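You operate a simulated robot arm through the tools that you are given. There is no shell and no other tool. Be economical: measure what you need, move in short steps, check, and stop when the job is done.

You run a simulated two-armed robot. Do the job below in one go: nothing can be reset, and whatever is moved stays where it is left.

## Task
Open the blue-handled drawer, put the thin beige tape roll on the work table away in the inside of the blue-handled drawer and shut the drawer again. Take the grey ring from the front corner of the work table and put it on top of the orange spool. Open the fridge door, take the green bottle from the upper shelf of the fridge and leave it on the top of the fridge, then shut the door. Fetch the grey book and set it on top of the purple-label ream. Open the right cabinet door, take the green book and leave it on the low shelf of the tall cabinet, then shut the door. Open the low drawer. Do these in any order. Set down upright: green bottle.

It is judged by the outcome, as a careful person would: the job done as asked, and still so three seconds after it is handed in. It fails if anything else is knocked over, pushed out of place, dropped, spilled or broken.

## Robot
Two 6-joint arms with two-finger grippers on one trunk, on a base that drives. Base frame: it is fixed to the floor where the robot stands at the start and does not move with it; the origin is under the middle of the robot, x ahead of it, y to its left, z up; the surface under the hand at the start is at about z = 0.9. Lengths are in m, angles in degrees, forces in N, time in s.
The left shoulder is at the start at [0.07, 0.176, 1.265], the right one opposite. With the tool pointing down near the work surface each hand reaches from about 0.46 to 0.8 m from the robot's upright axis, wherever it stands, measured 20 degrees to its own side. Places, roughly: blue-handled drawer [0.8, -0.1, 0.7]; fridge door [-1.6, 0.1, 0.7]; green book (8x17x2 cm) [0, 1.3, 0.7]; green bottle [-1.75, 0, 0.75]; grey book (8x17x2 cm) [-0.1, 1.2, 0.7]; inside of the blue-handled drawer [0.8, -0.1, 0.7]; low drawer [1.1, 0.4, 0.2]; low shelf of the tall cabinet [-3.6, 2.3, 0.4]; orange spool (5x5x3 cm) [1.4, 0.9, 0.9]; purple-label ream [-1, -0.5, 0.75]; right cabinet door [-3.3, 2.3, 0.4]; ring [2, 1, 1]; thin beige tape roll (6x6x3 cm) [1.5, 1.1, 0.9]; top of the fridge [-1.7, 0, 1.3]. Payload 2.45 kg a hand.
The TCP of each hand is the grasp point between the finger pads, 0.026 m short of the fingertips. In the tool frame z runs along the fingers and y along their closing line. Largest opening 0.096 m; the body of the gripper starts 0.069 m behind the TCP.
Orientation is that of the tool frame in the base frame, as a unit quaternion [w, x, y, z]. With the fingers straight down and closing along the base's y, the tool's x points along the base's -x, its y along +y and its z along -z.

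## Interface
- The arms move only by the tool play_rows. It takes "left_plan", "right_plan" or both (then of equal length, played together; a hand with none holds still); each is one flat list of numbers, 7 for each row, row after row: the shift along the tool's x, y, z in cm, then the turn, a rotation vector about the tool's x, y, z in degrees, then the opening, from 0 (shut) to 1 (fully open). In form: [dx, dy, dz, wx, wy, wz, gripper, dx, dy, dz, wx, wy, wz, gripper, ...]. A call has 1 to 12 rows; each row shifts and turns the commanded pose from where the row before left it, along the tool's axes as they then stand. Rows are played at 5 a second. More than 0.05 m and 8.6 degrees between two rows, or a gripper value outside its range, and nothing of the call is played. A pose out of reach is approached as far as the arm can. The call stops where the force on the tool passes 40 N (or 10 N more than at its start, if that is more) or the arm is blocked; 0.2 s more then pass. Each finger halts on what it meets, pressing with about 24 N; the grip force reading is that of the motor and also rises with nothing between the fingers. The clock runs only during rows and for 0.2 s after the last one: add rows that do not move to give the fingers time. The reply holds the time, the measured pose of the TCP, the force on the tool along the base axes, the opening and the grip force, in the units named above and with some noise, with the torque about the TCP (base axes, N m) and any sound that the robot's microphone picked up.
- Cameras (640 x 400 px; columns grow to the right, rows downward): "scene" is now at [0.068, -0.0535, 1.539]; the picture's right is [-0.95, -0.31, 0.00], its down [-0.29, 0.88, -0.36] and it looks along [0.11, -0.34, -0.93] (base axes); focal length 214 px, centre (320, 200). "left" rides on the left gripper at [0.082, -0.003, -0.098] in its tool frame; the picture's right is [0.04, 1.00, 0.00], its down [-0.73, 0.03, -0.68] and it looks along [-0.68, 0.03, 0.73] (tool axes); focal length 256 px, centre (320, 200). "right" rides on the right gripper at [0.082, 0.003, -0.098] in its tool frame; the picture's right is [-0.04, 1.00, 0.00], its down [-0.73, -0.03, -0.68] and it looks along [-0.68, -0.03, 0.73] (tool axes); focal length 256 px, centre (320, 200). There is no depth. A picture from a camera that has moved, and an enlarged one, comes with that camera's place and axes in the base frame and with its lens.
- snapshot(camera): a new picture of that camera. No time passes.
- lift_body(by): slides the trunk up (or, below 0, down) by that many m; the arms and the scene camera ride with it, the base frame stays. It gives what a move gives, with no picture.
- steer(legs): drives the robot by 1 to 6 legs, each [ahead, left, turn to the left] in m, m and degrees, along the robot's own axes; the way and the turn of a leg run together, so that a leg with both is an arc; at most 1.5 m and 180 degrees a leg. The arms and the cameras ride along, it lands a little off, and it stops where it bumps. It gives what a move gives.
- head_to(pan, tilt): turns the head with the scene camera to pan (to the left, within 86 degrees either way) and tilt (down, from -29 to 69), counted from straight ahead of the robot. It gives what a move gives.
- zoom(camera, box): a new picture of the part [left, top, right, bottom] of that camera's present view, enlarged. No time passes.
- hand_in(): hands the job in; it is judged then, once.

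Go step by step. Nothing tells you exact positions but the pictures and the camera data: compare them with the known pose of the tool, close in by small moves and look again before you grip or let go. The budget is 493 turns and 264 pictures, counting those below and the enlarged ones. Unless the task says otherwise, let go and move clear before handing in.

The tools are called after "Emit:" by a JSON object that holds its "fn" and its "kwargs". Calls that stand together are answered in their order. play_rows: Moves the arms, as the interface text tells. Its arguments: {"type":"object","properties":{"left_plan":{"type":"array"},"right_plan":{"type":"array"}},"required":[]} The other tools are called the same way: lift_body (by) slides the trunk up or down; steer (legs) drives the base; head_to (pan, tilt) turns the head that bears the scene camera; snapshot (camera) takes a picture; zoom (camera, box) takes an enlarged picture of a part of a camera's view; hand_in () hands the job in.

At the start:

```text
t: 0.0
left_ee_pos: [0.3993, 0.4233, 0.8859]
left_tool_rot: [0.0, 0.0, 1.0, -0.001]
left_force: [-0.4, 0.5, -0.7]
left_moment: [0.02, -0.02, -0.04]
left_grip_width: 0.0962
left_grasp_force: 0.1
right_ee_pos: [0.6434, -0.0333, 0.9281]
right_tool_rot: [0.0, 0.0, 1.0, 0.0]
right_force: [0.5, 0.2, 0.2]
right_moment: [0.06, 0.01, -0.03]
right_grip_width: 0.0963
right_grasp_force: 0.1
trunk travel left (down, up): [-0.75, 0.09]
robot x, y, heading: [0.0024, -0.0004, 0.2]
head pan, tilt: [-71.7, 68.8]
```

scene: 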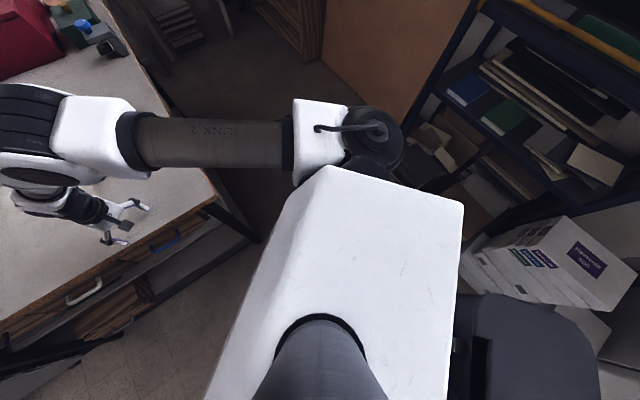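
right: 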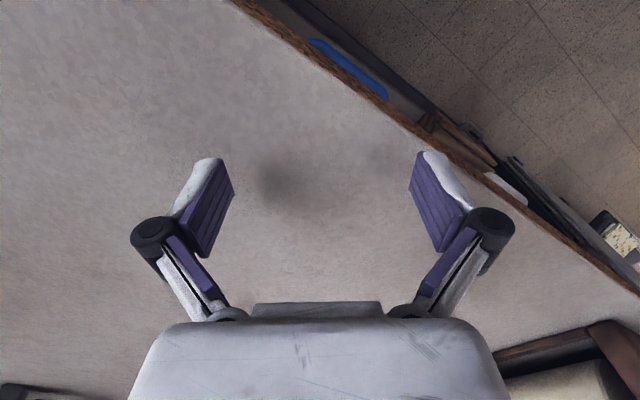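
left: 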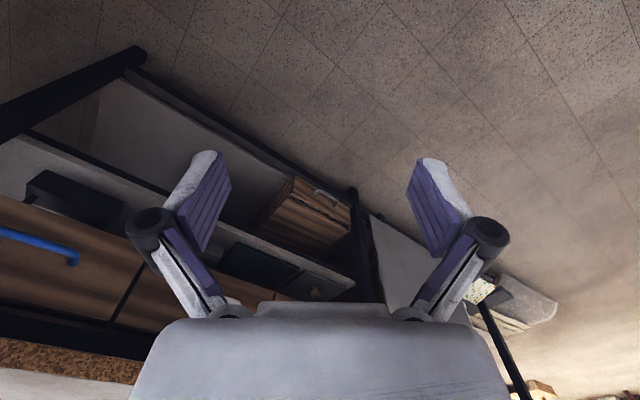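

I start by looking around with the head: ahead, left and right.

Emit:
{"fn": "head_to", "kwargs": {"pan": 0, "tilt": 35}}

Emit:
{"fn": "snapshot", "kwargs": {"camera": "scene"}}

Emit:
{"fn": "head_to", "kwargs": {"pan": 60, "tilt": 30}}

Emit:
{"fn": "snapshot", "kwargs": {"camera": "scene"}}

Emit:
{"fn": "head_to", "kwargs": {"pan": -80, "tilt": 30}}

Emit:
{"fn": "snapshot", "kwargs": {"camera": "scene"}}

```text
t: 1.4
left_ee_pos: [0.3993, 0.4237, 0.8853]
left_tool_rot: [0.0, 0.0, 1.0, 0.001]
left_force: [-0.5, 0.5, 0.6]
left_moment: [-0.02, 0.01, 0.04]
left_grip_width: 0.096
left_grasp_force: 0.2
right_ee_pos: [0.6436, -0.0344, 0.9275]
right_tool_rot: [-0.001, 0.0, 1.0, 0.0]
right_force: [-0.2, 0.2, 1.1]
right_moment: [0.01, 0.01, 0.02]
right_grip_width: 0.0961
right_grasp_force: 0.0
trunk travel left (down, up): [-0.75, 0.09]
robot x, y, heading: [-0.0041, -0.0003, 0.2]
head pan, tilt: [0.0, 35.0]
```

```text
260 pictures are left
camera scene: at [0.1385, -0.0005, 1.5826], right [0.0, -1.0, 0.0], down [-0.57, 0.0, -0.82], along [0.82, 0.0, -0.57], focal length 214 px, centre (320, 200)
```

scene: 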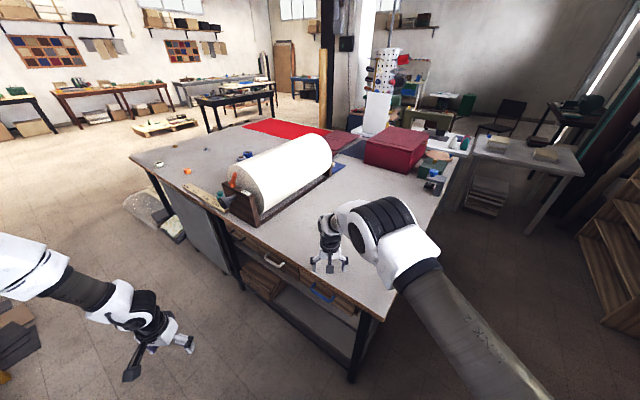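

```text
t: 2.7
left_ee_pos: [0.3991, 0.4244, 0.8861]
left_tool_rot: [-0.001, 0.001, 1.0, 0.0]
left_force: [-0.4, 0.6, 0.8]
left_moment: [0.03, -0.02, -0.04]
left_grip_width: 0.096
left_grasp_force: 0.0
right_ee_pos: [0.6443, -0.0316, 0.927]
right_tool_rot: [-0.001, 0.0, 1.0, 0.0]
right_force: [-0.1, 0.0, 0.3]
right_moment: [0.01, 0.03, -0.01]
right_grip_width: 0.0961
right_grasp_force: 0.0
trunk travel left (down, up): [-0.75, 0.09]
robot x, y, heading: [0.0008, 0.0018, 0.0]
head pan, tilt: [60.0, 30.0]
```

```text
259 pictures are left
camera scene: at [0.0957, 0.0779, 1.5904], right [0.87, -0.5, 0.0], down [-0.25, -0.43, -0.87], along [0.43, 0.75, -0.5], focal length 214 px, centre (320, 200)
```

scene: 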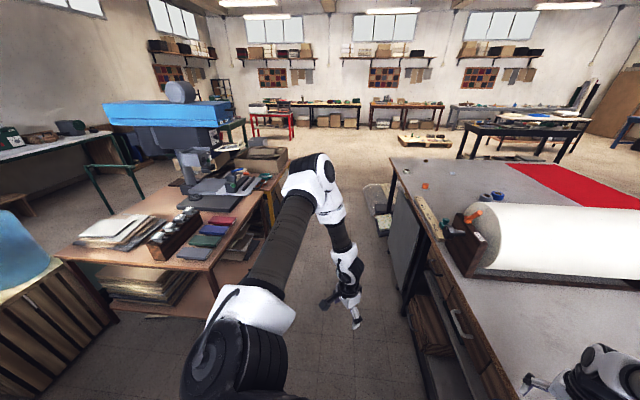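

```text
t: 5.0
left_ee_pos: [0.3996, 0.423, 0.8865]
left_tool_rot: [0.0, 0.001, 1.0, 0.0]
left_force: [-1.0, -0.1, -0.3]
left_moment: [0.01, -0.01, -0.01]
left_grip_width: 0.0958
left_grasp_force: 0.0
right_ee_pos: [0.643, -0.0346, 0.9279]
right_tool_rot: [0.0, 0.0, 1.0, -0.001]
right_force: [0.4, 0.1, -0.4]
right_moment: [-0.01, -0.02, -0.02]
right_grip_width: 0.096
right_grasp_force: 0.1
trunk travel left (down, up): [-0.75, 0.09]
robot x, y, heading: [-0.0027, 0.001, -0.1]
head pan, tilt: [-80.0, 30.0]
```

```text
258 pictures are left
camera scene: at [0.0662, -0.0895, 1.5904], right [-0.98, -0.17, 0.0], down [-0.09, 0.49, -0.87], along [0.15, -0.85, -0.5], focal length 214 px, centre (320, 200)
```

scene: 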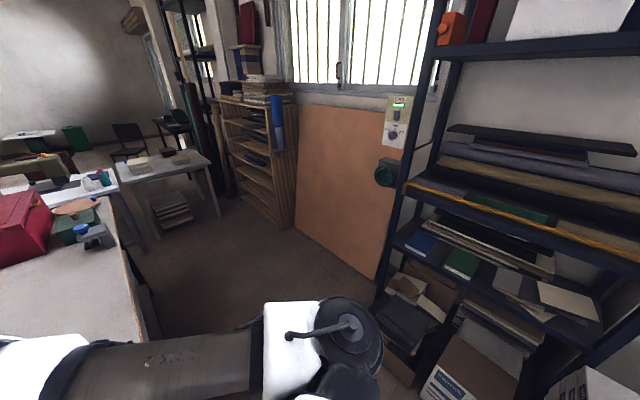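

I see the work table rotated to my base, with drawers on its near-left face. I look more closely at it, and behind me later.

Emit:
{"fn": "head_to", "kwargs": {"pan": 25, "tilt": 30}}

Emit:
{"fn": "zoom", "kwargs": {"camera": "scene", "box": [180, 100, 500, 300]}}

Emit:
{"fn": "head_to", "kwargs": {"pan": 10, "tilt": 60}}

Emit:
{"fn": "snapshot", "kwargs": {"camera": "scene"}}

Emit:
{"fn": "head_to", "kwargs": {"pan": 75, "tilt": 35}}

Emit:
{"fn": "zoom", "kwargs": {"camera": "scene", "box": [120, 100, 440, 300]}}

```text
t: 6.8
left_ee_pos: [0.3996, 0.424, 0.8849]
left_tool_rot: [0.0, -0.001, 1.0, 0.0]
left_force: [-0.8, -0.6, -0.4]
left_moment: [0.0, 0.01, 0.02]
left_grip_width: 0.0959
left_grasp_force: 0.1
right_ee_pos: [0.6439, -0.0332, 0.9285]
right_tool_rot: [-0.001, 0.0, 1.0, 0.0]
right_force: [0.3, -1.0, 0.4]
right_moment: [0.02, -0.04, -0.02]
right_grip_width: 0.0961
right_grasp_force: 0.1
trunk travel left (down, up): [-0.75, 0.09]
robot x, y, heading: [-0.0007, 0.0001, 0.2]
head pan, tilt: [25.0, 30.0]
```

```text
2.00 times, centred on (340, 200) of scene
camera zoom: at [0.1324, 0.0378, 1.5904], right [0.42, -0.91, 0.0], down [-0.45, -0.21, -0.87], along [0.79, 0.37, -0.5], focal length 429 px, centre (280, 200)
```

zoom: 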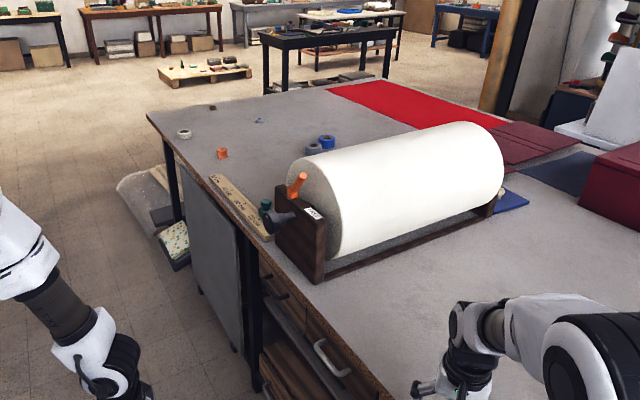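

```text
t: 7.7
left_ee_pos: [0.399, 0.4241, 0.8855]
left_tool_rot: [0.0, 0.0, 1.0, 0.0]
left_force: [0.2, 0.2, 1.3]
left_moment: [0.01, 0.01, 0.01]
left_grip_width: 0.0961
left_grasp_force: 0.0
right_ee_pos: [0.6432, -0.0332, 0.9286]
right_tool_rot: [0.0, 0.0, 1.0, 0.0]
right_force: [0.4, -0.2, -0.6]
right_moment: [0.0, -0.01, 0.0]
right_grip_width: 0.0962
right_grasp_force: 0.1
trunk travel left (down, up): [-0.75, 0.09]
robot x, y, heading: [0.0001, 0.0001, 0.2]
head pan, tilt: [10.0, 60.0]
```

```text
256 pictures are left
camera scene: at [0.1161, 0.0112, 1.5484], right [0.17, -0.98, 0.0], down [-0.85, -0.15, -0.5], along [0.49, 0.09, -0.87], focal length 214 px, centre (320, 200)
```

scene: 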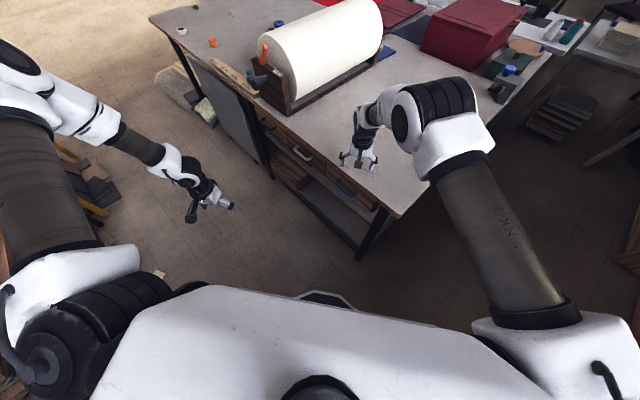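

```text
t: 9.1
left_ee_pos: [0.3995, 0.4235, 0.8864]
left_tool_rot: [0.0, 0.0, 1.0, 0.001]
left_force: [0.3, 0.3, 1.0]
left_moment: [-0.01, -0.01, -0.04]
left_grip_width: 0.0959
left_grasp_force: 0.1
right_ee_pos: [0.6438, -0.0337, 0.9286]
right_tool_rot: [0.0, -0.001, 1.0, 0.0]
right_force: [-0.4, -0.5, 0.1]
right_moment: [0.0, 0.02, 0.0]
right_grip_width: 0.0961
right_grasp_force: 0.1
trunk travel left (down, up): [-0.75, 0.09]
robot x, y, heading: [0.0023, 0.0034, -0.0]
head pan, tilt: [75.0, 35.0]
```

```text
2.00 times, centred on (280, 200) of scene
camera zoom: at [0.0733, 0.0846, 1.5826], right [0.97, -0.26, 0.0], down [-0.15, -0.55, -0.82], along [0.21, 0.79, -0.57], focal length 429 px, centre (400, 200)
```

zoom: 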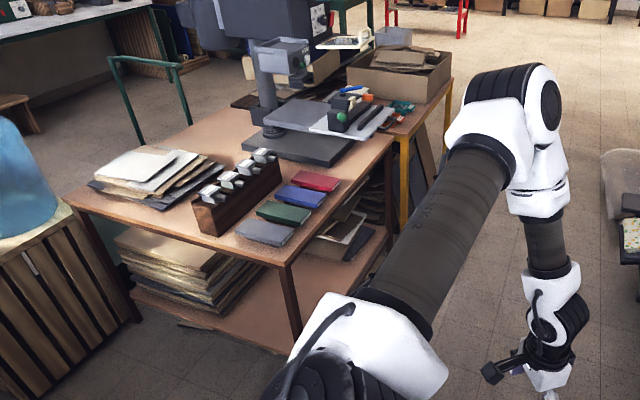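

Books lie flat on the left side table; spool, tape and small rings are on the far-left end of the work table. I raise the trunk and turn to face the drawer side of the table.

Emit:
{"fn": "lift_body", "kwargs": {"by": 0.08}}

Emit:
{"fn": "steer", "kwargs": {"legs": [[0, 0, -36], [-0.15, 0.25, 0]]}}

Emit:
{"fn": "head_to", "kwargs": {"pan": 0, "tilt": 50}}

Emit:
{"fn": "snapshot", "kwargs": {"camera": "scene"}}

Emit:
{"fn": "snapshot", "kwargs": {"camera": "left"}}

```text
t: 10.3
left_ee_pos: [0.3992, 0.4234, 0.9645]
left_tool_rot: [-0.001, 0.0, 1.0, 0.0]
left_force: [0.0, -0.3, -0.3]
left_moment: [-0.04, 0.04, -0.02]
left_grip_width: 0.0961
left_grasp_force: 0.0
right_ee_pos: [0.6443, -0.0334, 1.0084]
right_tool_rot: [0.0, 0.0, 1.0, 0.0]
right_force: [-1.2, 0.5, 0.4]
right_moment: [0.0, 0.02, 0.0]
right_grip_width: 0.0963
right_grasp_force: 0.0
trunk travel left (down, up): [-0.83, 0.01]
robot x, y, heading: [0.001, 0.0023, -0.1]
head pan, tilt: [75.0, 35.0]
```

```text
t: 14.0
left_ee_pos: [0.5953, 0.3995, 0.9653]
left_tool_rot: [0.0, 0.308, 0.951, 0.001]
left_force: [-0.4, -0.7, 0.4]
left_moment: [0.01, -0.01, -0.02]
left_grip_width: 0.0961
left_grasp_force: 0.0
right_ee_pos: [0.525, -0.1142, 1.0084]
right_tool_rot: [-0.001, 0.308, 0.951, 0.001]
right_force: [0.1, 0.1, 0.0]
right_moment: [0.02, -0.01, -0.01]
right_grip_width: 0.0957
right_grasp_force: 0.0
trunk travel left (down, up): [-0.83, 0.01]
robot x, y, heading: [0.0203, 0.2877, -36.1]
head pan, tilt: [75.0, 35.0]
```

```text
t: 15.4
left_ee_pos: [0.5946, 0.4007, 0.9658]
left_tool_rot: [0.001, 0.309, 0.951, 0.0]
left_force: [-0.3, 0.7, 0.8]
left_moment: [0.02, -0.01, 0.02]
left_grip_width: 0.0958
left_grasp_force: 0.1
right_ee_pos: [0.5236, -0.1145, 1.0083]
right_tool_rot: [0.001, 0.308, 0.951, 0.0]
right_force: [0.8, 0.3, 0.0]
right_moment: [-0.02, 0.01, -0.02]
right_grip_width: 0.096
right_grasp_force: 0.1
trunk travel left (down, up): [-0.83, 0.01]
robot x, y, heading: [0.0192, 0.2925, -36.0]
head pan, tilt: [0.0, 50.0]
```

```text
254 pictures are left
camera scene: at [0.1265, 0.2169, 1.6409], right [-0.59, -0.81, 0.0], down [-0.62, 0.45, -0.64], along [0.52, -0.38, -0.77], focal length 214 px, centre (320, 200)
```

scene: 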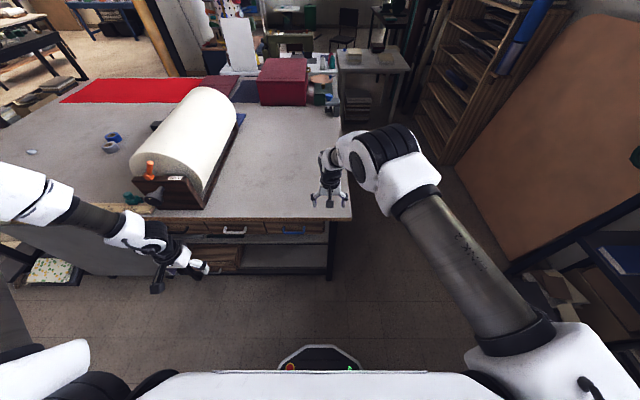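

```text
253 pictures are left
camera left: at [0.5271, 0.4458, 1.063], right [0.55, 0.83, 0.0], down [0.61, -0.41, 0.68], along [0.57, -0.38, -0.73], focal length 256 px, centre (320, 200)
```

left: 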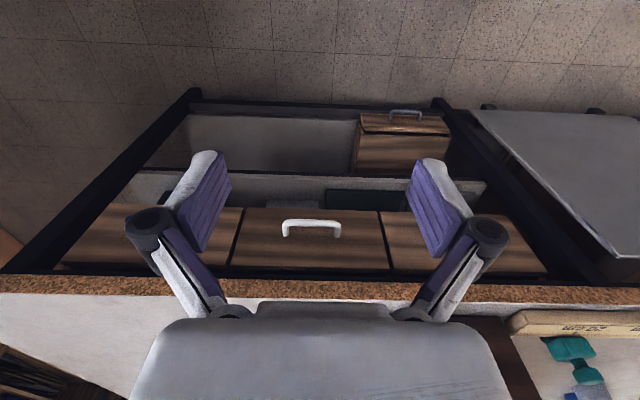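

The table edge is now parallel to me; three drawers (blue handle on the right) and a low drawer box on the lower shelf. I zoom in.

Emit:
{"fn": "zoom", "kwargs": {"camera": "scene", "box": [170, 190, 370, 315]}}

Emit:
{"fn": "snapshot", "kwargs": {"camera": "right"}}

```text
3.20 times, centred on (270, 252) of scene
camera zoom: at [0.1265, 0.2169, 1.6409], right [-0.59, -0.81, 0.0], down [-0.62, 0.45, -0.64], along [0.52, -0.38, -0.77], focal length 686 px, centre (480, 32)
```

zoom: 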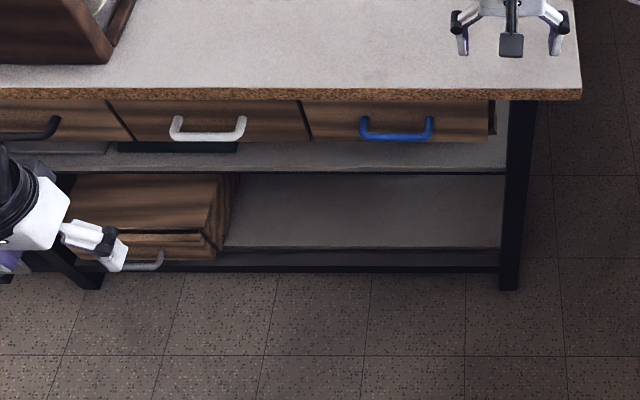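

```text
251 pictures are left
camera right: at [0.4592, -0.0626, 1.1046], right [0.62, 0.79, 0.0], down [0.58, -0.45, 0.68], along [0.53, -0.42, -0.73], focal length 256 px, centre (320, 200)
```

right: 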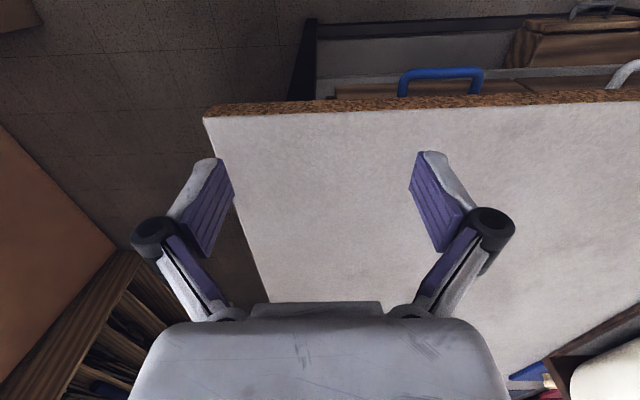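

Blue handle bar triangulates to about (0.64, 0.00, 0.74), just under the table edge. I back off, shift left so the right arm faces it, lower the trunk and turn the right hand to point forward with the fingers closing vertically.

Emit:
{"fn": "steer", "kwargs": {"legs": [[-0.17, 0, 0], [0, 0.28, 0]]}}

Emit:
{"fn": "lift_body", "kwargs": {"by": -0.25}}

Emit:
{"fn": "play_rows", "kwargs": {"right_plan": [0, 0, 0, 0, 0, 8.2, 1, 0, 0, 0, 0, 0, 8.2, 1, 0, 0, 0, 0, 0, 8.2, 1, 0, 0, 0, 0, 0, 8.2, 1, 0, 0, 0, 0, 0, 8.2, 1, 0, 0, 0, 0, 0, 8.2, 1, 0, 0, 0, 0, 0, 8.2, 1, 0, 0, 0, 0, 0, 8.2, 1, 0, 0, 0, 0, 0, 8.2, 1, 0, 0, 0, 0, 0, 8.2, 1, 0, 0, 0, 0, 0, 8, 1]}}

Emit:
{"fn": "play_rows", "kwargs": {"right_plan": [0, 0, 0, -8.2, 0, 0, 1, 0, 0, 0, -8.2, 0, 0, 1, 0, 0, 0, -8.2, 0, 0, 1, 0, 0, 0, -8.2, 0, 0, 1, 0, 0, 0, -8.2, 0, 0, 1, 0, 0, 0, -8.2, 0, 0, 1, 0, 0, 0, -8.2, 0, 0, 1, 0, 0, 0, -8.2, 0, 0, 1]}}

Emit:
{"fn": "snapshot", "kwargs": {"camera": "scene"}}

Emit:
{"fn": "snapshot", "kwargs": {"camera": "right"}}

```text
t: 18.5
left_ee_pos: [0.62, 0.7273, 0.9669]
left_tool_rot: [0.0, 0.307, 0.952, 0.0]
left_force: [0.5, -0.8, -0.7]
left_moment: [0.01, -0.02, 0.0]
left_grip_width: 0.0958
left_grasp_force: 0.1
right_ee_pos: [0.5528, 0.2143, 1.0087]
right_tool_rot: [0.001, 0.306, 0.952, 0.001]
right_force: [0.2, -0.6, 0.0]
right_moment: [0.02, -0.05, 0.06]
right_grip_width: 0.0962
right_grasp_force: 0.0
trunk travel left (down, up): [-0.83, 0.01]
robot x, y, heading: [0.0511, 0.6177, -35.5]
head pan, tilt: [0.0, 50.0]
```

```text
t: 21.0
left_ee_pos: [0.6199, 0.7286, 0.7154]
left_tool_rot: [0.0, 0.306, 0.952, 0.0]
left_force: [-0.4, 0.5, 0.1]
left_moment: [0.0, -0.02, 0.0]
left_grip_width: 0.0961
left_grasp_force: 0.1
right_ee_pos: [0.552, 0.2135, 0.758]
right_tool_rot: [-0.001, 0.307, 0.952, 0.0]
right_force: [-0.5, -1.1, 0.7]
right_moment: [0.01, -0.01, 0.01]
right_grip_width: 0.096
right_grasp_force: 0.0
trunk travel left (down, up): [-0.58, 0.26]
robot x, y, heading: [0.0485, 0.6145, -35.7]
head pan, tilt: [0.0, 50.0]
```

```text
t: 23.4
left_ee_pos: [0.6219, 0.7283, 0.7164]
left_tool_rot: [0.001, 0.306, 0.952, 0.0]
left_force: [-0.3, -0.4, -0.2]
left_moment: [0.02, 0.0, -0.04]
left_grip_width: 0.096
left_grasp_force: 0.0
right_ee_pos: [0.5513, 0.2146, 0.759]
right_tool_rot: [0.0, 0.89, 0.455, 0.0]
right_force: [0.2, -0.1, -0.2]
right_moment: [0.0, -0.01, -0.02]
right_grip_width: 0.096
right_grasp_force: 0.0
trunk travel left (down, up): [-0.58, 0.26]
robot x, y, heading: [0.0516, 0.6175, -35.9]
head pan, tilt: [0.0, 50.0]
```

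```text
t: 25.2
left_ee_pos: [0.6203, 0.729, 0.7168]
left_tool_rot: [0.0, 0.306, 0.952, 0.0]
left_force: [-1.3, 0.6, 0.0]
left_moment: [-0.03, -0.01, -0.01]
left_grip_width: 0.0959
left_grasp_force: 0.0
right_ee_pos: [0.6057, 0.1557, 0.775]
right_tool_rot: [0.262, 0.85, 0.436, 0.134]
right_force: [-0.6, 0.3, -0.4]
right_moment: [0.03, 0.01, -0.01]
right_grip_width: 0.096
right_grasp_force: 0.0
right hand out of reach, approached as far as the arm can: row 1, 2, 3, 4, 5, 6, 7, 8
trunk travel left (down, up): [-0.58, 0.26]
robot x, y, heading: [0.0495, 0.6162, -36.0]
head pan, tilt: [0.0, 50.0]
```

```text
250 pictures are left
camera scene: at [0.1527, 0.543, 1.3909], right [-0.58, -0.81, 0.0], down [-0.62, 0.45, -0.64], along [0.52, -0.37, -0.77], focal length 214 px, centre (320, 200)
```

scene: 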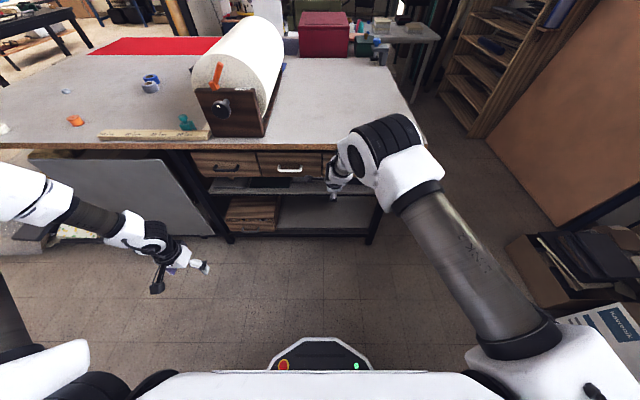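

```text
249 pictures are left
camera right: at [0.6096, 0.2524, 0.8568], right [0.65, -0.51, 0.56], down [-0.76, -0.36, 0.55], along [-0.08, -0.78, -0.62], focal length 256 px, centre (320, 200)
```

right: 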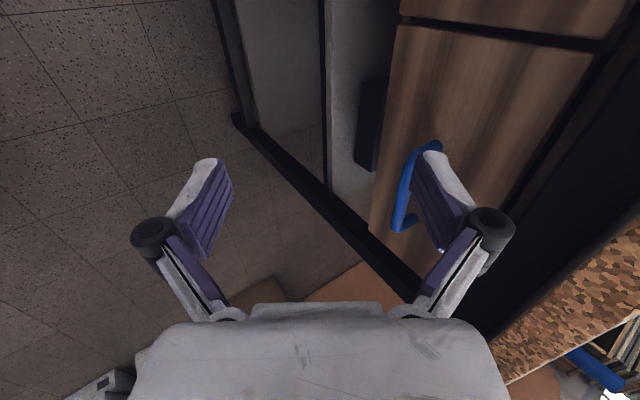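

The wrist can't tilt that far this close in; I back away so the arm works more extended, and test tilting while reaching out.

Emit:
{"fn": "steer", "kwargs": {"legs": [[-0.2, 0, 0]]}}

Emit:
{"fn": "play_rows", "kwargs": {"right_plan": [0, 1.5, 2, 0, 0, 0, 1, 0, 1.5, 2, 0, 0, 0, 1, 0, 1.5, 2, 0, 0, 0, 1, 0, 1.5, 2, 0, 0, 0, 1]}}

```text
t: 26.8
left_ee_pos: [0.4574, 0.8478, 0.7151]
left_tool_rot: [0.0, 0.305, 0.952, -0.001]
left_force: [-0.6, 0.7, 0.3]
left_moment: [-0.01, -0.02, -0.01]
left_grip_width: 0.0959
left_grasp_force: 0.1
right_ee_pos: [0.4438, 0.2734, 0.7762]
right_tool_rot: [0.263, 0.85, 0.437, 0.134]
right_force: [0.1, -0.4, -0.4]
right_moment: [-0.01, -0.02, -0.06]
right_grip_width: 0.096
right_grasp_force: 0.0
trunk travel left (down, up): [-0.58, 0.26]
robot x, y, heading: [-0.1115, 0.7327, -35.6]
head pan, tilt: [0.0, 50.0]
```

```text
t: 27.8
left_ee_pos: [0.4592, 0.8457, 0.7167]
left_tool_rot: [-0.001, 0.306, 0.952, 0.0]
left_force: [1.0, -0.5, -0.6]
left_moment: [0.0, 0.02, -0.01]
left_grip_width: 0.0961
left_grasp_force: 0.1
right_ee_pos: [0.5204, 0.2182, 0.7414]
right_tool_rot: [0.261, 0.85, 0.437, 0.134]
right_force: [-0.5, -0.6, -0.1]
right_moment: [0.03, 0.04, 0.0]
right_grip_width: 0.0962
right_grasp_force: 0.0
trunk travel left (down, up): [-0.58, 0.26]
robot x, y, heading: [-0.1133, 0.7355, -35.7]
head pan, tilt: [0.0, 50.0]
```

Emit:
{"fn": "play_rows", "kwargs": {"right_plan": [0, 0, 0, -8.2, 0, 0, 1, 0, 0, 0, -8.2, 0, 0, 1, 0, 0, 0, -8.2, 0, 0, 1]}}

```text
t: 28.6
left_ee_pos: [0.4578, 0.8462, 0.7154]
left_tool_rot: [0.0, 0.305, 0.952, 0.0]
left_force: [-0.2, -0.3, 0.5]
left_moment: [0.01, 0.01, -0.05]
left_grip_width: 0.0961
left_grasp_force: 0.1
right_ee_pos: [0.5573, 0.2061, 0.7341]
right_tool_rot: [0.438, 0.774, 0.399, 0.224]
right_force: [0.5, 0.4, -0.3]
right_moment: [0.0, 0.06, 0.02]
right_grip_width: 0.0961
right_grasp_force: 0.2
right hand out of reach, approached as far as the arm can: row 2, 3
trunk travel left (down, up): [-0.58, 0.26]
robot x, y, heading: [-0.1141, 0.7358, -36.0]
head pan, tilt: [0.0, 50.0]
```

Tilt is now 59°. I drive so the hand stands before the blue handle and look.

Emit:
{"fn": "steer", "kwargs": {"legs": [[0, -0.12, 0], [0.09, 0, 0]]}}

Emit:
{"fn": "snapshot", "kwargs": {"camera": "right"}}

Emit:
{"fn": "zoom", "kwargs": {"camera": "scene", "box": [220, 100, 420, 225]}}

```text
t: 30.6
left_ee_pos: [0.4617, 0.6974, 0.7162]
left_tool_rot: [-0.001, 0.305, 0.952, 0.0]
left_force: [1.0, 0.8, 0.0]
left_moment: [0.02, 0.05, 0.01]
left_grip_width: 0.0959
left_grasp_force: 0.0
right_ee_pos: [0.5631, 0.0564, 0.7326]
right_tool_rot: [0.436, 0.775, 0.399, 0.223]
right_force: [0.5, 0.3, -0.7]
right_moment: [0.0, -0.02, 0.02]
right_grip_width: 0.096
right_grasp_force: 0.0
trunk travel left (down, up): [-0.58, 0.26]
robot x, y, heading: [-0.108, 0.5843, -35.5]
head pan, tilt: [0.0, 50.0]
```

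```text
248 pictures are left
camera right: at [0.5423, 0.1714, 0.7847], right [0.4, -0.33, 0.85], down [-0.91, -0.25, 0.33], along [0.11, -0.91, -0.4], focal length 256 px, centre (320, 200)
```

right: 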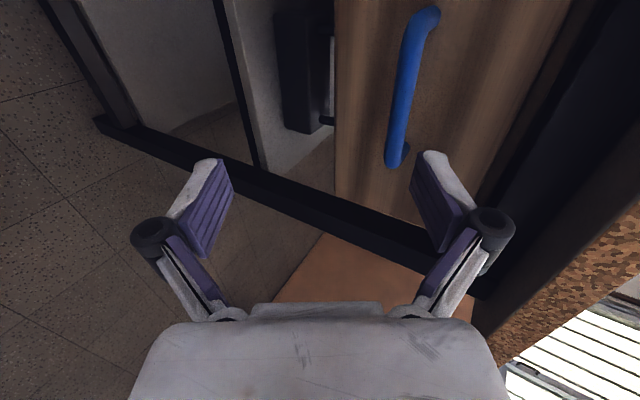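

```text
3.20 times, centred on (320, 162) of scene
camera zoom: at [-0.0043, 0.5098, 1.3908], right [-0.58, -0.81, 0.0], down [-0.62, 0.44, -0.64], along [0.52, -0.37, -0.77], focal length 686 px, centre (320, 320)
```

zoom: 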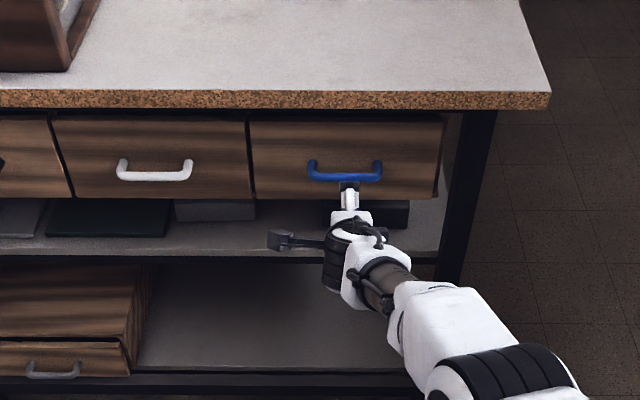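

Handle is ~9 cm straight ahead of the TCP. I advance the hand onto the bar.

Emit:
{"fn": "play_rows", "kwargs": {"right_plan": [0.5, 1.8, 2.2, 0, 0, 0, 1, 0.5, 1.8, 2.2, 0, 0, 0, 1, 0, 1.7, 2.1, 0, 0, 0, 1]}}

Emit:
{"fn": "snapshot", "kwargs": {"camera": "right"}}

Emit:
{"fn": "zoom", "kwargs": {"camera": "scene", "box": [270, 110, 390, 185]}}

```text
t: 31.4
left_ee_pos: [0.46, 0.6982, 0.7148]
left_tool_rot: [-0.001, 0.304, 0.953, 0.0]
left_force: [-0.1, 0.1, -0.6]
left_moment: [-0.03, 0.03, 0.0]
left_grip_width: 0.0961
left_grasp_force: 0.1
right_ee_pos: [0.5702, 0.0531, 0.7568]
right_tool_rot: [0.436, 0.774, 0.399, 0.225]
right_force: [0.5, 0.2, -0.5]
right_moment: [0.04, -0.02, -0.02]
right_grip_width: 0.0961
right_grasp_force: 0.1
right hand out of reach, approached as far as the arm can: row 1, 2, 3
trunk travel left (down, up): [-0.58, 0.26]
robot x, y, heading: [-0.1105, 0.5851, -35.7]
head pan, tilt: [0.0, 50.0]
```

```text
246 pictures are left
camera right: at [0.5488, 0.1674, 0.8079], right [0.4, -0.33, 0.85], down [-0.91, -0.25, 0.33], along [0.11, -0.91, -0.4], focal length 256 px, centre (320, 200)
```

right: 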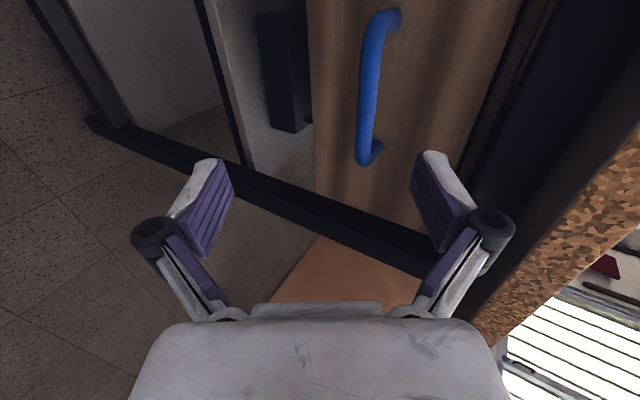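

```text
5.33 times, centred on (330, 148) of scene
camera zoom: at [-0.0056, 0.5107, 1.3909], right [-0.58, -0.81, 0.0], down [-0.62, 0.44, -0.64], along [0.52, -0.37, -0.77], focal length 1144 px, centre (267, 480)
```

zoom: 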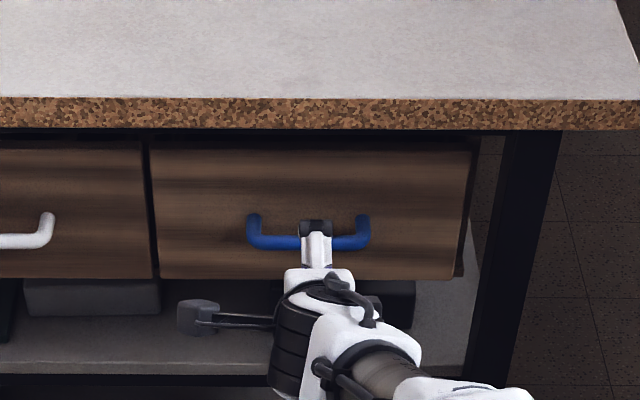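

Arm is at full reach, so I lower the trunk slightly and drive forward onto the bar.

Emit:
{"fn": "lift_body", "kwargs": {"by": -0.012}}

Emit:
{"fn": "steer", "kwargs": {"legs": [[0.07, 0.01, 0]]}}

Emit:
{"fn": "snapshot", "kwargs": {"camera": "right"}}

```text
t: 32.0
left_ee_pos: [0.4617, 0.6984, 0.7041]
left_tool_rot: [0.0, 0.305, 0.952, 0.0]
left_force: [0.4, -0.2, -0.4]
left_moment: [-0.01, -0.03, 0.07]
left_grip_width: 0.0961
left_grasp_force: 0.0
right_ee_pos: [0.5703, 0.0533, 0.7438]
right_tool_rot: [0.437, 0.774, 0.399, 0.224]
right_force: [-0.8, 0.6, 0.2]
right_moment: [0.04, -0.02, -0.04]
right_grip_width: 0.096
right_grasp_force: 0.0
trunk travel left (down, up): [-0.568, 0.272]
robot x, y, heading: [-0.1083, 0.5867, -35.6]
head pan, tilt: [0.0, 50.0]
```

```text
t: 33.0
left_ee_pos: [0.5251, 0.665, 0.703]
left_tool_rot: [-0.002, 0.305, 0.952, 0.001]
left_force: [0.6, -0.4, -0.3]
left_moment: [0.04, 0.03, 0.03]
left_grip_width: 0.0961
left_grasp_force: 0.1
right_ee_pos: [0.633, 0.0207, 0.7429]
right_tool_rot: [0.437, 0.774, 0.4, 0.223]
right_force: [0.7, 0.9, -0.6]
right_moment: [-0.01, -0.02, 0.01]
right_grip_width: 0.0959
right_grasp_force: 0.0
trunk travel left (down, up): [-0.568, 0.272]
robot x, y, heading: [-0.0444, 0.5536, -35.3]
head pan, tilt: [0.0, 50.0]
```

```text
244 pictures are left
camera right: at [0.6123, 0.1345, 0.7945], right [0.4, -0.33, 0.85], down [-0.91, -0.25, 0.33], along [0.1, -0.91, -0.4], focal length 256 px, centre (320, 200)
```

right: 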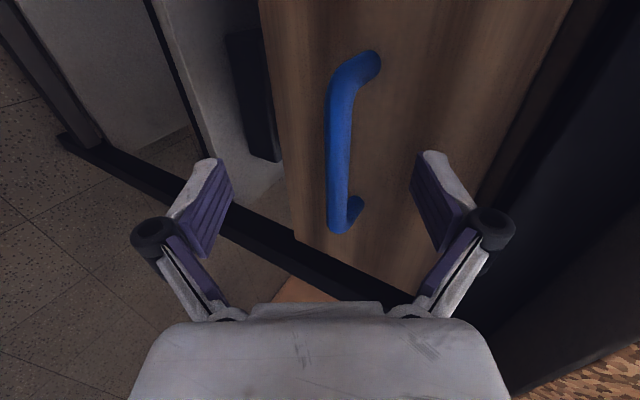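

Emit:
{"fn": "zoom", "kwargs": {"camera": "scene", "box": [270, 110, 390, 185]}}

```text
5.33 times, centred on (330, 148) of scene
camera zoom: at [0.0589, 0.4774, 1.3787], right [-0.58, -0.81, 0.0], down [-0.62, 0.45, -0.64], along [0.52, -0.37, -0.77], focal length 1144 px, centre (267, 480)
```

zoom: 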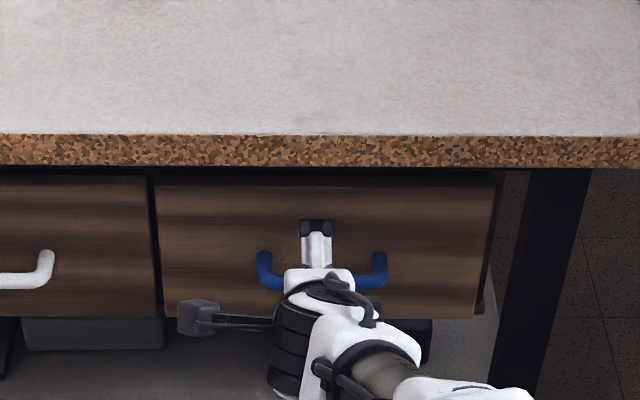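

The bar sits between the finger pads, about 1 cm beyond the TCP. I close.

Emit:
{"fn": "play_rows", "kwargs": {"right_plan": [0, 0, 0, 0, 0, 0, 0.5, 0, 0, 0, 0, 0, 0, 0.2, 0, 0, 0, 0, 0, 0, 0, 0, 0, 0, 0, 0, 0, 0]}}

Emit:
{"fn": "snapshot", "kwargs": {"camera": "right"}}

```text
t: 34.0
left_ee_pos: [0.522, 0.6675, 0.7067]
left_tool_rot: [0.003, 0.305, 0.952, -0.001]
left_force: [0.8, 0.5, 0.4]
left_moment: [0.0, 0.01, -0.03]
left_grip_width: 0.0962
left_grasp_force: 0.1
right_ee_pos: [0.6313, 0.0205, 0.7519]
right_tool_rot: [0.441, 0.772, 0.398, 0.226]
right_force: [-1.0, -1.6, 33.2]
right_moment: [-0.56, -0.52, 0.09]
right_grip_width: 0.0137
right_grasp_force: 40.4
trunk travel left (down, up): [-0.568, 0.272]
robot x, y, heading: [-0.0449, 0.5525, -35.4]
head pan, tilt: [0.0, 50.0]
```

```text
242 pictures are left
camera right: at [0.6096, 0.1361, 0.8032], right [0.39, -0.33, 0.86], down [-0.91, -0.25, 0.32], along [0.11, -0.91, -0.4], focal length 256 px, centre (320, 200)
```

right: 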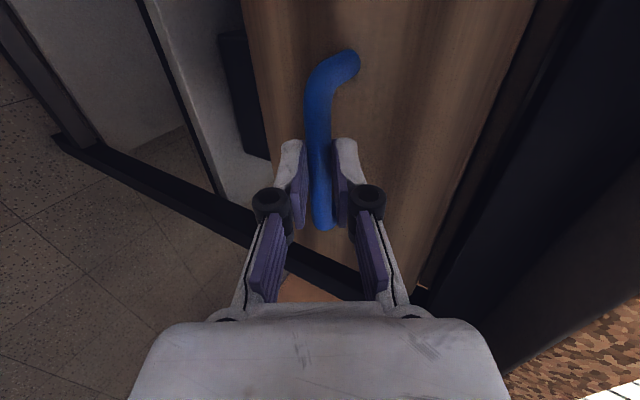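

Gripped the handle. I relieve the vertical load with the trunk, then pull by driving back.

Emit:
{"fn": "lift_body", "kwargs": {"by": 0.009}}

Emit:
{"fn": "steer", "kwargs": {"legs": [[-0.1, 0, 0]]}}

Emit:
{"fn": "snapshot", "kwargs": {"camera": "scene"}}

```text
t: 34.6
left_ee_pos: [0.5236, 0.666, 0.713]
left_tool_rot: [0.001, 0.305, 0.952, 0.0]
left_force: [0.5, 0.9, 0.5]
left_moment: [0.01, 0.01, 0.03]
left_grip_width: 0.0961
left_grasp_force: 0.0
right_ee_pos: [0.6307, 0.0218, 0.7527]
right_tool_rot: [0.436, 0.774, 0.4, 0.224]
right_force: [-1.7, 0.0, 12.1]
right_moment: [-0.18, -0.12, 0.47]
right_grip_width: 0.0135
right_grasp_force: 40.2
trunk travel left (down, up): [-0.577, 0.263]
robot x, y, heading: [-0.0455, 0.5543, -35.6]
head pan, tilt: [0.0, 50.0]
```

```text
t: 35.7
left_ee_pos: [0.4429, 0.7254, 0.713]
left_tool_rot: [0.001, 0.306, 0.952, -0.001]
left_force: [-0.2, -0.1, 0.5]
left_moment: [0.0, -0.02, -0.01]
left_grip_width: 0.096
left_grasp_force: 0.0
right_ee_pos: [0.5504, 0.0791, 0.7515]
right_tool_rot: [0.435, 0.775, 0.4, 0.224]
right_force: [6.5, 7.8, -0.7]
right_moment: [0.17, -0.18, 0.22]
right_grip_width: 0.0135
right_grasp_force: 40.2
trunk travel left (down, up): [-0.577, 0.263]
robot x, y, heading: [-0.1258, 0.6084, -35.5]
head pan, tilt: [0.0, 50.0]
```

```text
241 pictures are left
camera scene: at [-0.0245, 0.5383, 1.388], right [-0.58, -0.81, 0.0], down [-0.62, 0.44, -0.64], along [0.52, -0.37, -0.77], focal length 214 px, centre (320, 200)
```

scene: 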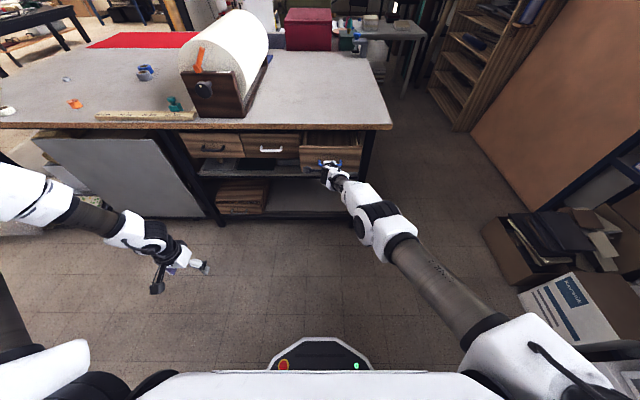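

The drawer slides out. I pull it further.

Emit:
{"fn": "steer", "kwargs": {"legs": [[-0.1, 0, 0]]}}

Emit:
{"fn": "zoom", "kwargs": {"camera": "scene", "box": [220, 100, 420, 225]}}

```text
t: 36.9
left_ee_pos: [0.364, 0.7819, 0.7129]
left_tool_rot: [0.001, 0.305, 0.952, 0.0]
left_force: [-0.4, 0.2, 0.4]
left_moment: [0.01, -0.02, -0.04]
left_grip_width: 0.0962
left_grasp_force: 0.1
right_ee_pos: [0.4689, 0.1387, 0.7514]
right_tool_rot: [0.436, 0.775, 0.4, 0.224]
right_force: [4.8, 5.6, 1.3]
right_moment: [-0.13, -0.04, 0.49]
right_grip_width: 0.0138
right_grasp_force: 40.7
trunk travel left (down, up): [-0.577, 0.263]
robot x, y, heading: [-0.2081, 0.6679, -35.4]
head pan, tilt: [0.0, 50.0]
```

```text
3.20 times, centred on (320, 162) of scene
camera zoom: at [-0.1057, 0.596, 1.3881], right [-0.58, -0.81, 0.0], down [-0.62, 0.44, -0.64], along [0.52, -0.37, -0.77], focal length 686 px, centre (320, 320)
```

zoom: 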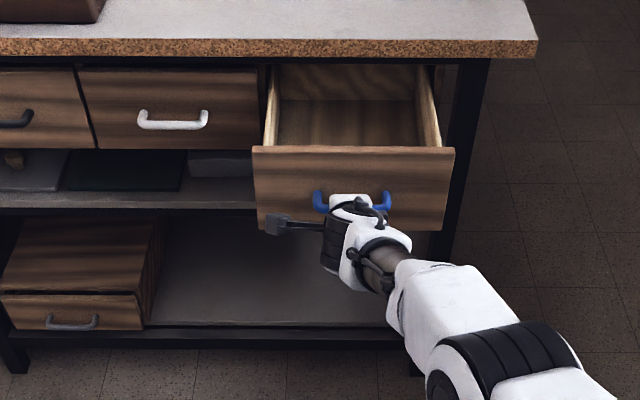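

Drawer is open about 20 cm. A bit more, then release and back clear.

Emit:
{"fn": "steer", "kwargs": {"legs": [[-0.04, 0, 0]]}}

Emit:
{"fn": "play_rows", "kwargs": {"right_plan": [0, 0, 0, 0, 0, 0, 0.5, 0, 0, 0, 0, 0, 0, 1, 0, 0, 0, 0, 0, 0, 1]}}

Emit:
{"fn": "steer", "kwargs": {"legs": [[-0.15, 0, 0]]}}

Emit:
{"fn": "head_to", "kwargs": {"pan": 10, "tilt": 40}}

Emit:
{"fn": "snapshot", "kwargs": {"camera": "scene"}}

```text
t: 37.8
left_ee_pos: [0.3292, 0.805, 0.7131]
left_tool_rot: [0.001, 0.305, 0.952, 0.0]
left_force: [-0.5, -0.6, 0.1]
left_moment: [-0.01, -0.04, 0.0]
left_grip_width: 0.096
left_grasp_force: 0.1
right_ee_pos: [0.4369, 0.163, 0.7521]
right_tool_rot: [0.436, 0.774, 0.4, 0.225]
right_force: [1.8, 3.2, 1.0]
right_moment: [-0.31, 0.0, 0.35]
right_grip_width: 0.0137
right_grasp_force: 40.1
trunk travel left (down, up): [-0.577, 0.263]
robot x, y, heading: [-0.2392, 0.693, -35.6]
head pan, tilt: [0.0, 50.0]
```

```text
t: 38.6
left_ee_pos: [0.3298, 0.8047, 0.7128]
left_tool_rot: [0.0, 0.304, 0.953, 0.0]
left_force: [1.1, -0.7, -0.1]
left_moment: [0.03, 0.0, 0.02]
left_grip_width: 0.0959
left_grasp_force: 0.0
right_ee_pos: [0.4384, 0.1618, 0.7508]
right_tool_rot: [0.434, 0.775, 0.4, 0.225]
right_force: [0.8, -0.2, -1.0]
right_moment: [0.0, 0.01, 0.0]
right_grip_width: 0.096
right_grasp_force: 0.0
trunk travel left (down, up): [-0.577, 0.263]
robot x, y, heading: [-0.2421, 0.692, -35.6]
head pan, tilt: [0.0, 50.0]
```

```text
t: 39.9
left_ee_pos: [0.2086, 0.8911, 0.7115]
left_tool_rot: [0.0, 0.305, 0.952, -0.001]
left_force: [0.1, 0.3, 0.7]
left_moment: [-0.01, 0.0, -0.04]
left_grip_width: 0.0961
left_grasp_force: 0.0
right_ee_pos: [0.3156, 0.248, 0.7521]
right_tool_rot: [0.435, 0.775, 0.4, 0.225]
right_force: [0.1, 0.5, 0.0]
right_moment: [0.0, 0.01, -0.01]
right_grip_width: 0.0962
right_grasp_force: 0.1
trunk travel left (down, up): [-0.577, 0.263]
robot x, y, heading: [-0.363, 0.7797, -35.5]
head pan, tilt: [0.0, 50.0]
```

```text
t: 40.7
left_ee_pos: [0.208, 0.8912, 0.7118]
left_tool_rot: [0.001, 0.306, 0.952, 0.0]
left_force: [0.3, -0.8, 0.3]
left_moment: [0.02, -0.01, -0.03]
left_grip_width: 0.0958
left_grasp_force: 0.1
right_ee_pos: [0.3159, 0.2469, 0.7505]
right_tool_rot: [0.435, 0.775, 0.4, 0.225]
right_force: [0.2, -0.2, -0.3]
right_moment: [-0.02, 0.02, -0.02]
right_grip_width: 0.096
right_grasp_force: 0.0
trunk travel left (down, up): [-0.577, 0.263]
robot x, y, heading: [-0.3649, 0.7774, -35.6]
head pan, tilt: [10.0, 40.0]
```

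```text
239 pictures are left
camera scene: at [-0.2452, 0.7124, 1.402], right [-0.43, -0.9, 0.0], down [-0.58, 0.28, -0.77], along [0.69, -0.33, -0.64], focal length 214 px, centre (320, 200)
```

scene: 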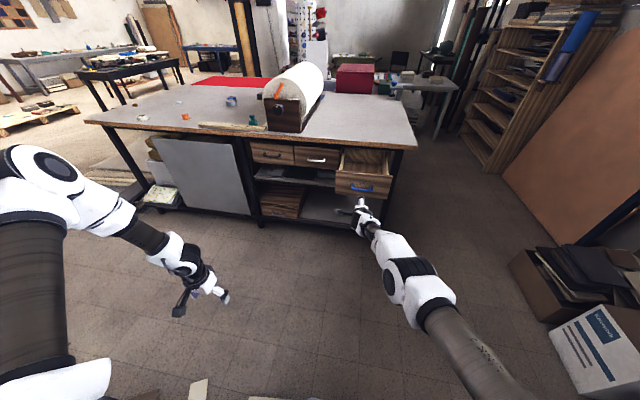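

Drawer open and clear. Raise the trunk and return the right hand to pointing down, pulled in.

Emit:
{"fn": "lift_body", "kwargs": {"by": 0.25}}

Emit:
{"fn": "play_rows", "kwargs": {"right_plan": [0, 0, 0, 8.4, 0, 0, 1, 0, 0, 0, 8.4, 0, 0, 1, 0, 0, 0, 8.4, 0, 0, 1, 0, 0, 0, 8.4, 0, 0, 1, 0, 0, 0, 8.4, 0, 0, 1, 0, 0, 0, 8.4, 0, 0, 1, 0, 0, 0, 8.2, 0, 0, 1, 0, -4, 0, 0, 0, 0, 1, 0, -4, 0, 0, 0, 0, 1, 0, -4, 0, 0, 0, 0, 1, 0, -4, 0, 0, 0, 0, 1, 0, -4, 0, 0, 0, 0, 1]}}

Emit:
{"fn": "play_rows", "kwargs": {"right_plan": [0, 0, 0, 0, 0, -8.2, 1, 0, 0, 0, 0, 0, -8.2, 1, 0, 0, 0, 0, 0, -8.2, 1, 0, 0, 0, 0, 0, -8.2, 1, 0, 0, 0, 0, 0, -8.2, 1, 0, 0, 0, 0, 0, -8.2, 1, 0, 0, 0, 0, 0, -8.2, 1, 0, 0, 0, 0, 0, -8.2, 1, 0, 0, 0, 0, 0, -8.2, 1, 0, 0, 0, 0, 0, -8.2, 1, 0, 0, 0, 0, 0, -8, 1]}}

Emit:
{"fn": "steer", "kwargs": {"legs": [[0.62, 0, 0]]}}

Emit:
{"fn": "snapshot", "kwargs": {"camera": "scene"}}

```text
t: 43.2
left_ee_pos: [0.2081, 0.8914, 0.9623]
left_tool_rot: [0.0, 0.306, 0.952, 0.0]
left_force: [-0.3, -0.1, 0.6]
left_moment: [0.03, -0.01, 0.01]
left_grip_width: 0.0957
left_grasp_force: 0.1
right_ee_pos: [0.3138, 0.248, 1.0005]
right_tool_rot: [0.435, 0.775, 0.4, 0.224]
right_force: [-0.7, -0.4, -0.4]
right_moment: [0.02, -0.01, 0.02]
right_grip_width: 0.0958
right_grasp_force: 0.0
trunk travel left (down, up): [-0.827, 0.013]
robot x, y, heading: [-0.3638, 0.7783, -35.3]
head pan, tilt: [10.0, 40.0]
```

```text
t: 45.8
left_ee_pos: [0.2076, 0.8915, 0.9636]
left_tool_rot: [0.001, 0.306, 0.952, 0.0]
left_force: [-0.5, -0.1, -0.1]
left_moment: [-0.03, -0.02, 0.0]
left_grip_width: 0.0963
left_grasp_force: 0.1
right_ee_pos: [0.0115, 0.3831, 1.026]
right_tool_rot: [-0.004, 0.891, 0.455, 0.001]
right_force: [0.6, 0.6, 0.1]
right_moment: [-0.04, -0.04, -0.03]
right_grip_width: 0.0961
right_grasp_force: 0.1
right hand out of reach, approached as far as the arm can: row 1, 2, 3, 4, 5, 6, 7
trunk travel left (down, up): [-0.827, 0.013]
robot x, y, heading: [-0.3666, 0.7799, -35.4]
head pan, tilt: [10.0, 40.0]
```

```text
t: 48.2
left_ee_pos: [0.2078, 0.8921, 0.9628]
left_tool_rot: [0.001, 0.306, 0.952, 0.0]
left_force: [-0.3, -0.2, 0.8]
left_moment: [0.0, -0.03, 0.01]
left_grip_width: 0.0959
left_grasp_force: 0.2
right_ee_pos: [0.0151, 0.3807, 1.0289]
right_tool_rot: [0.001, 0.307, 0.952, 0.003]
right_force: [0.7, 1.1, 0.8]
right_moment: [0.0, -0.01, -0.02]
right_grip_width: 0.096
right_grasp_force: 0.0
right hand out of reach, approached as far as the arm can: row 1
trunk travel left (down, up): [-0.827, 0.013]
robot x, y, heading: [-0.366, 0.7772, -35.5]
head pan, tilt: [10.0, 40.0]
```

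```text
t: 51.8
left_ee_pos: [0.7185, 0.5274, 0.9623]
left_tool_rot: [0.0, 0.304, 0.953, 0.0]
left_force: [0.0, 0.4, 0.6]
left_moment: [0.01, 0.01, 0.02]
left_grip_width: 0.0958
left_grasp_force: 0.1
right_ee_pos: [0.5279, 0.016, 1.0287]
right_tool_rot: [0.0, 0.307, 0.952, 0.004]
right_force: [0.5, 0.2, 0.5]
right_moment: [0.0, 0.01, 0.0]
right_grip_width: 0.0962
right_grasp_force: 0.0
trunk travel left (down, up): [-0.827, 0.013]
robot x, y, heading: [0.1498, 0.4169, -35.2]
head pan, tilt: [10.0, 40.0]
```

```text
238 pictures are left
camera scene: at [0.2671, 0.3479, 1.6522], right [-0.43, -0.9, 0.0], down [-0.58, 0.28, -0.77], along [0.69, -0.33, -0.64], focal length 214 px, centre (320, 200)
```

scene: 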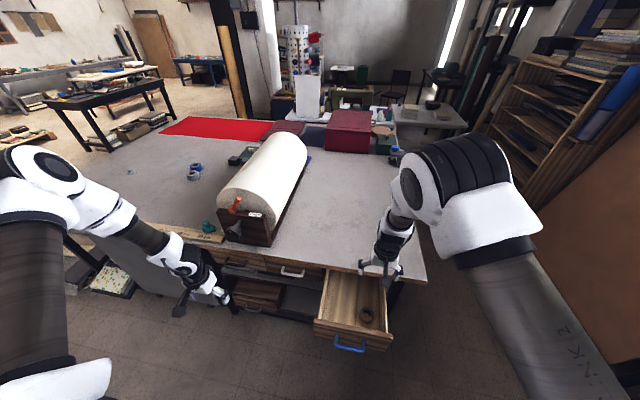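

Drawer has one dark roll inside with space to spare. I shift left along the table toward the tape roll and spool.

Emit:
{"fn": "steer", "kwargs": {"legs": [[-0.08, 0, 0], [0, 1.25, 0]]}}

Emit:
{"fn": "head_to", "kwargs": {"pan": 10, "tilt": 45}}

Emit:
{"fn": "snapshot", "kwargs": {"camera": "scene"}}

```text
t: 58.7
left_ee_pos: [1.3715, 1.5945, 0.9634]
left_tool_rot: [0.0, 0.302, 0.953, 0.0]
left_force: [0.6, 0.6, -0.4]
left_moment: [-0.01, -0.03, 0.01]
left_grip_width: 0.096
left_grasp_force: 0.1
right_ee_pos: [1.1823, 1.0825, 1.028]
right_tool_rot: [0.001, 0.304, 0.953, 0.004]
right_force: [0.8, 0.4, 0.3]
right_moment: [0.01, 0.01, -0.01]
right_grip_width: 0.0957
right_grasp_force: 0.0
trunk travel left (down, up): [-0.827, 0.013]
robot x, y, heading: [0.7984, 1.4783, -35.1]
head pan, tilt: [10.0, 40.0]
```

```text
t: 59.4
left_ee_pos: [1.3715, 1.5941, 0.9618]
left_tool_rot: [0.001, 0.3, 0.954, 0.0]
left_force: [0.9, 0.1, 0.7]
left_moment: [0.03, -0.01, 0.0]
left_grip_width: 0.0959
left_grasp_force: 0.1
right_ee_pos: [1.1827, 1.0815, 1.0286]
right_tool_rot: [0.001, 0.305, 0.952, 0.005]
right_force: [0.3, -0.5, 0.7]
right_moment: [-0.01, 0.04, 0.01]
right_grip_width: 0.0961
right_grasp_force: 0.1
trunk travel left (down, up): [-0.827, 0.013]
robot x, y, heading: [0.8041, 1.4765, -35.0]
head pan, tilt: [10.0, 45.0]
```

```text
237 pictures are left
camera scene: at [0.9167, 1.4135, 1.6448], right [-0.42, -0.91, 0.0], down [-0.64, 0.3, -0.71], along [0.64, -0.3, -0.71], focal length 214 px, centre (320, 200)
```

scene: 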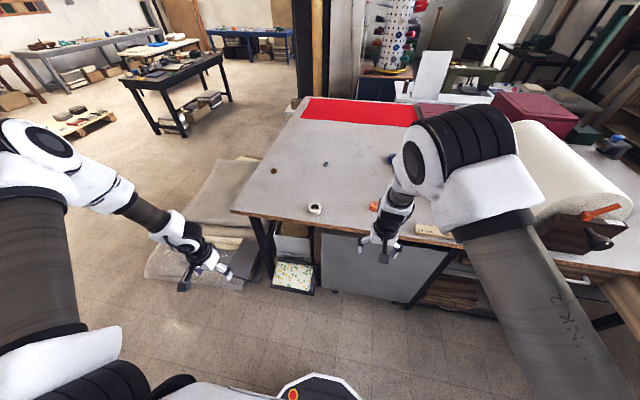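

Emit:
{"fn": "zoom", "kwargs": {"camera": "scene", "box": [230, 140, 430, 265]}}

```text
3.20 times, centred on (330, 202) of scene
camera zoom: at [0.9167, 1.4135, 1.6448], right [-0.42, -0.91, 0.0], down [-0.64, 0.3, -0.71], along [0.64, -0.3, -0.71], focal length 686 px, centre (288, 192)
```

zoom: 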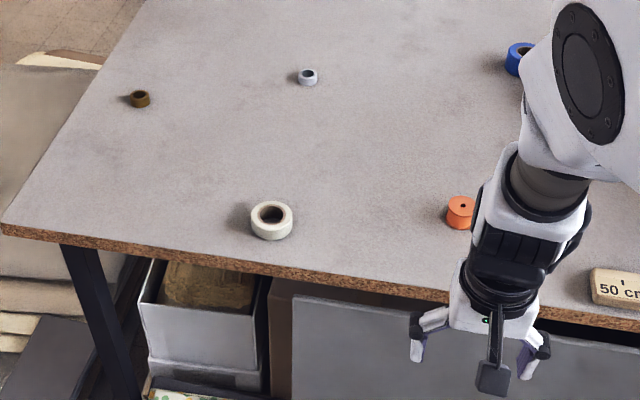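

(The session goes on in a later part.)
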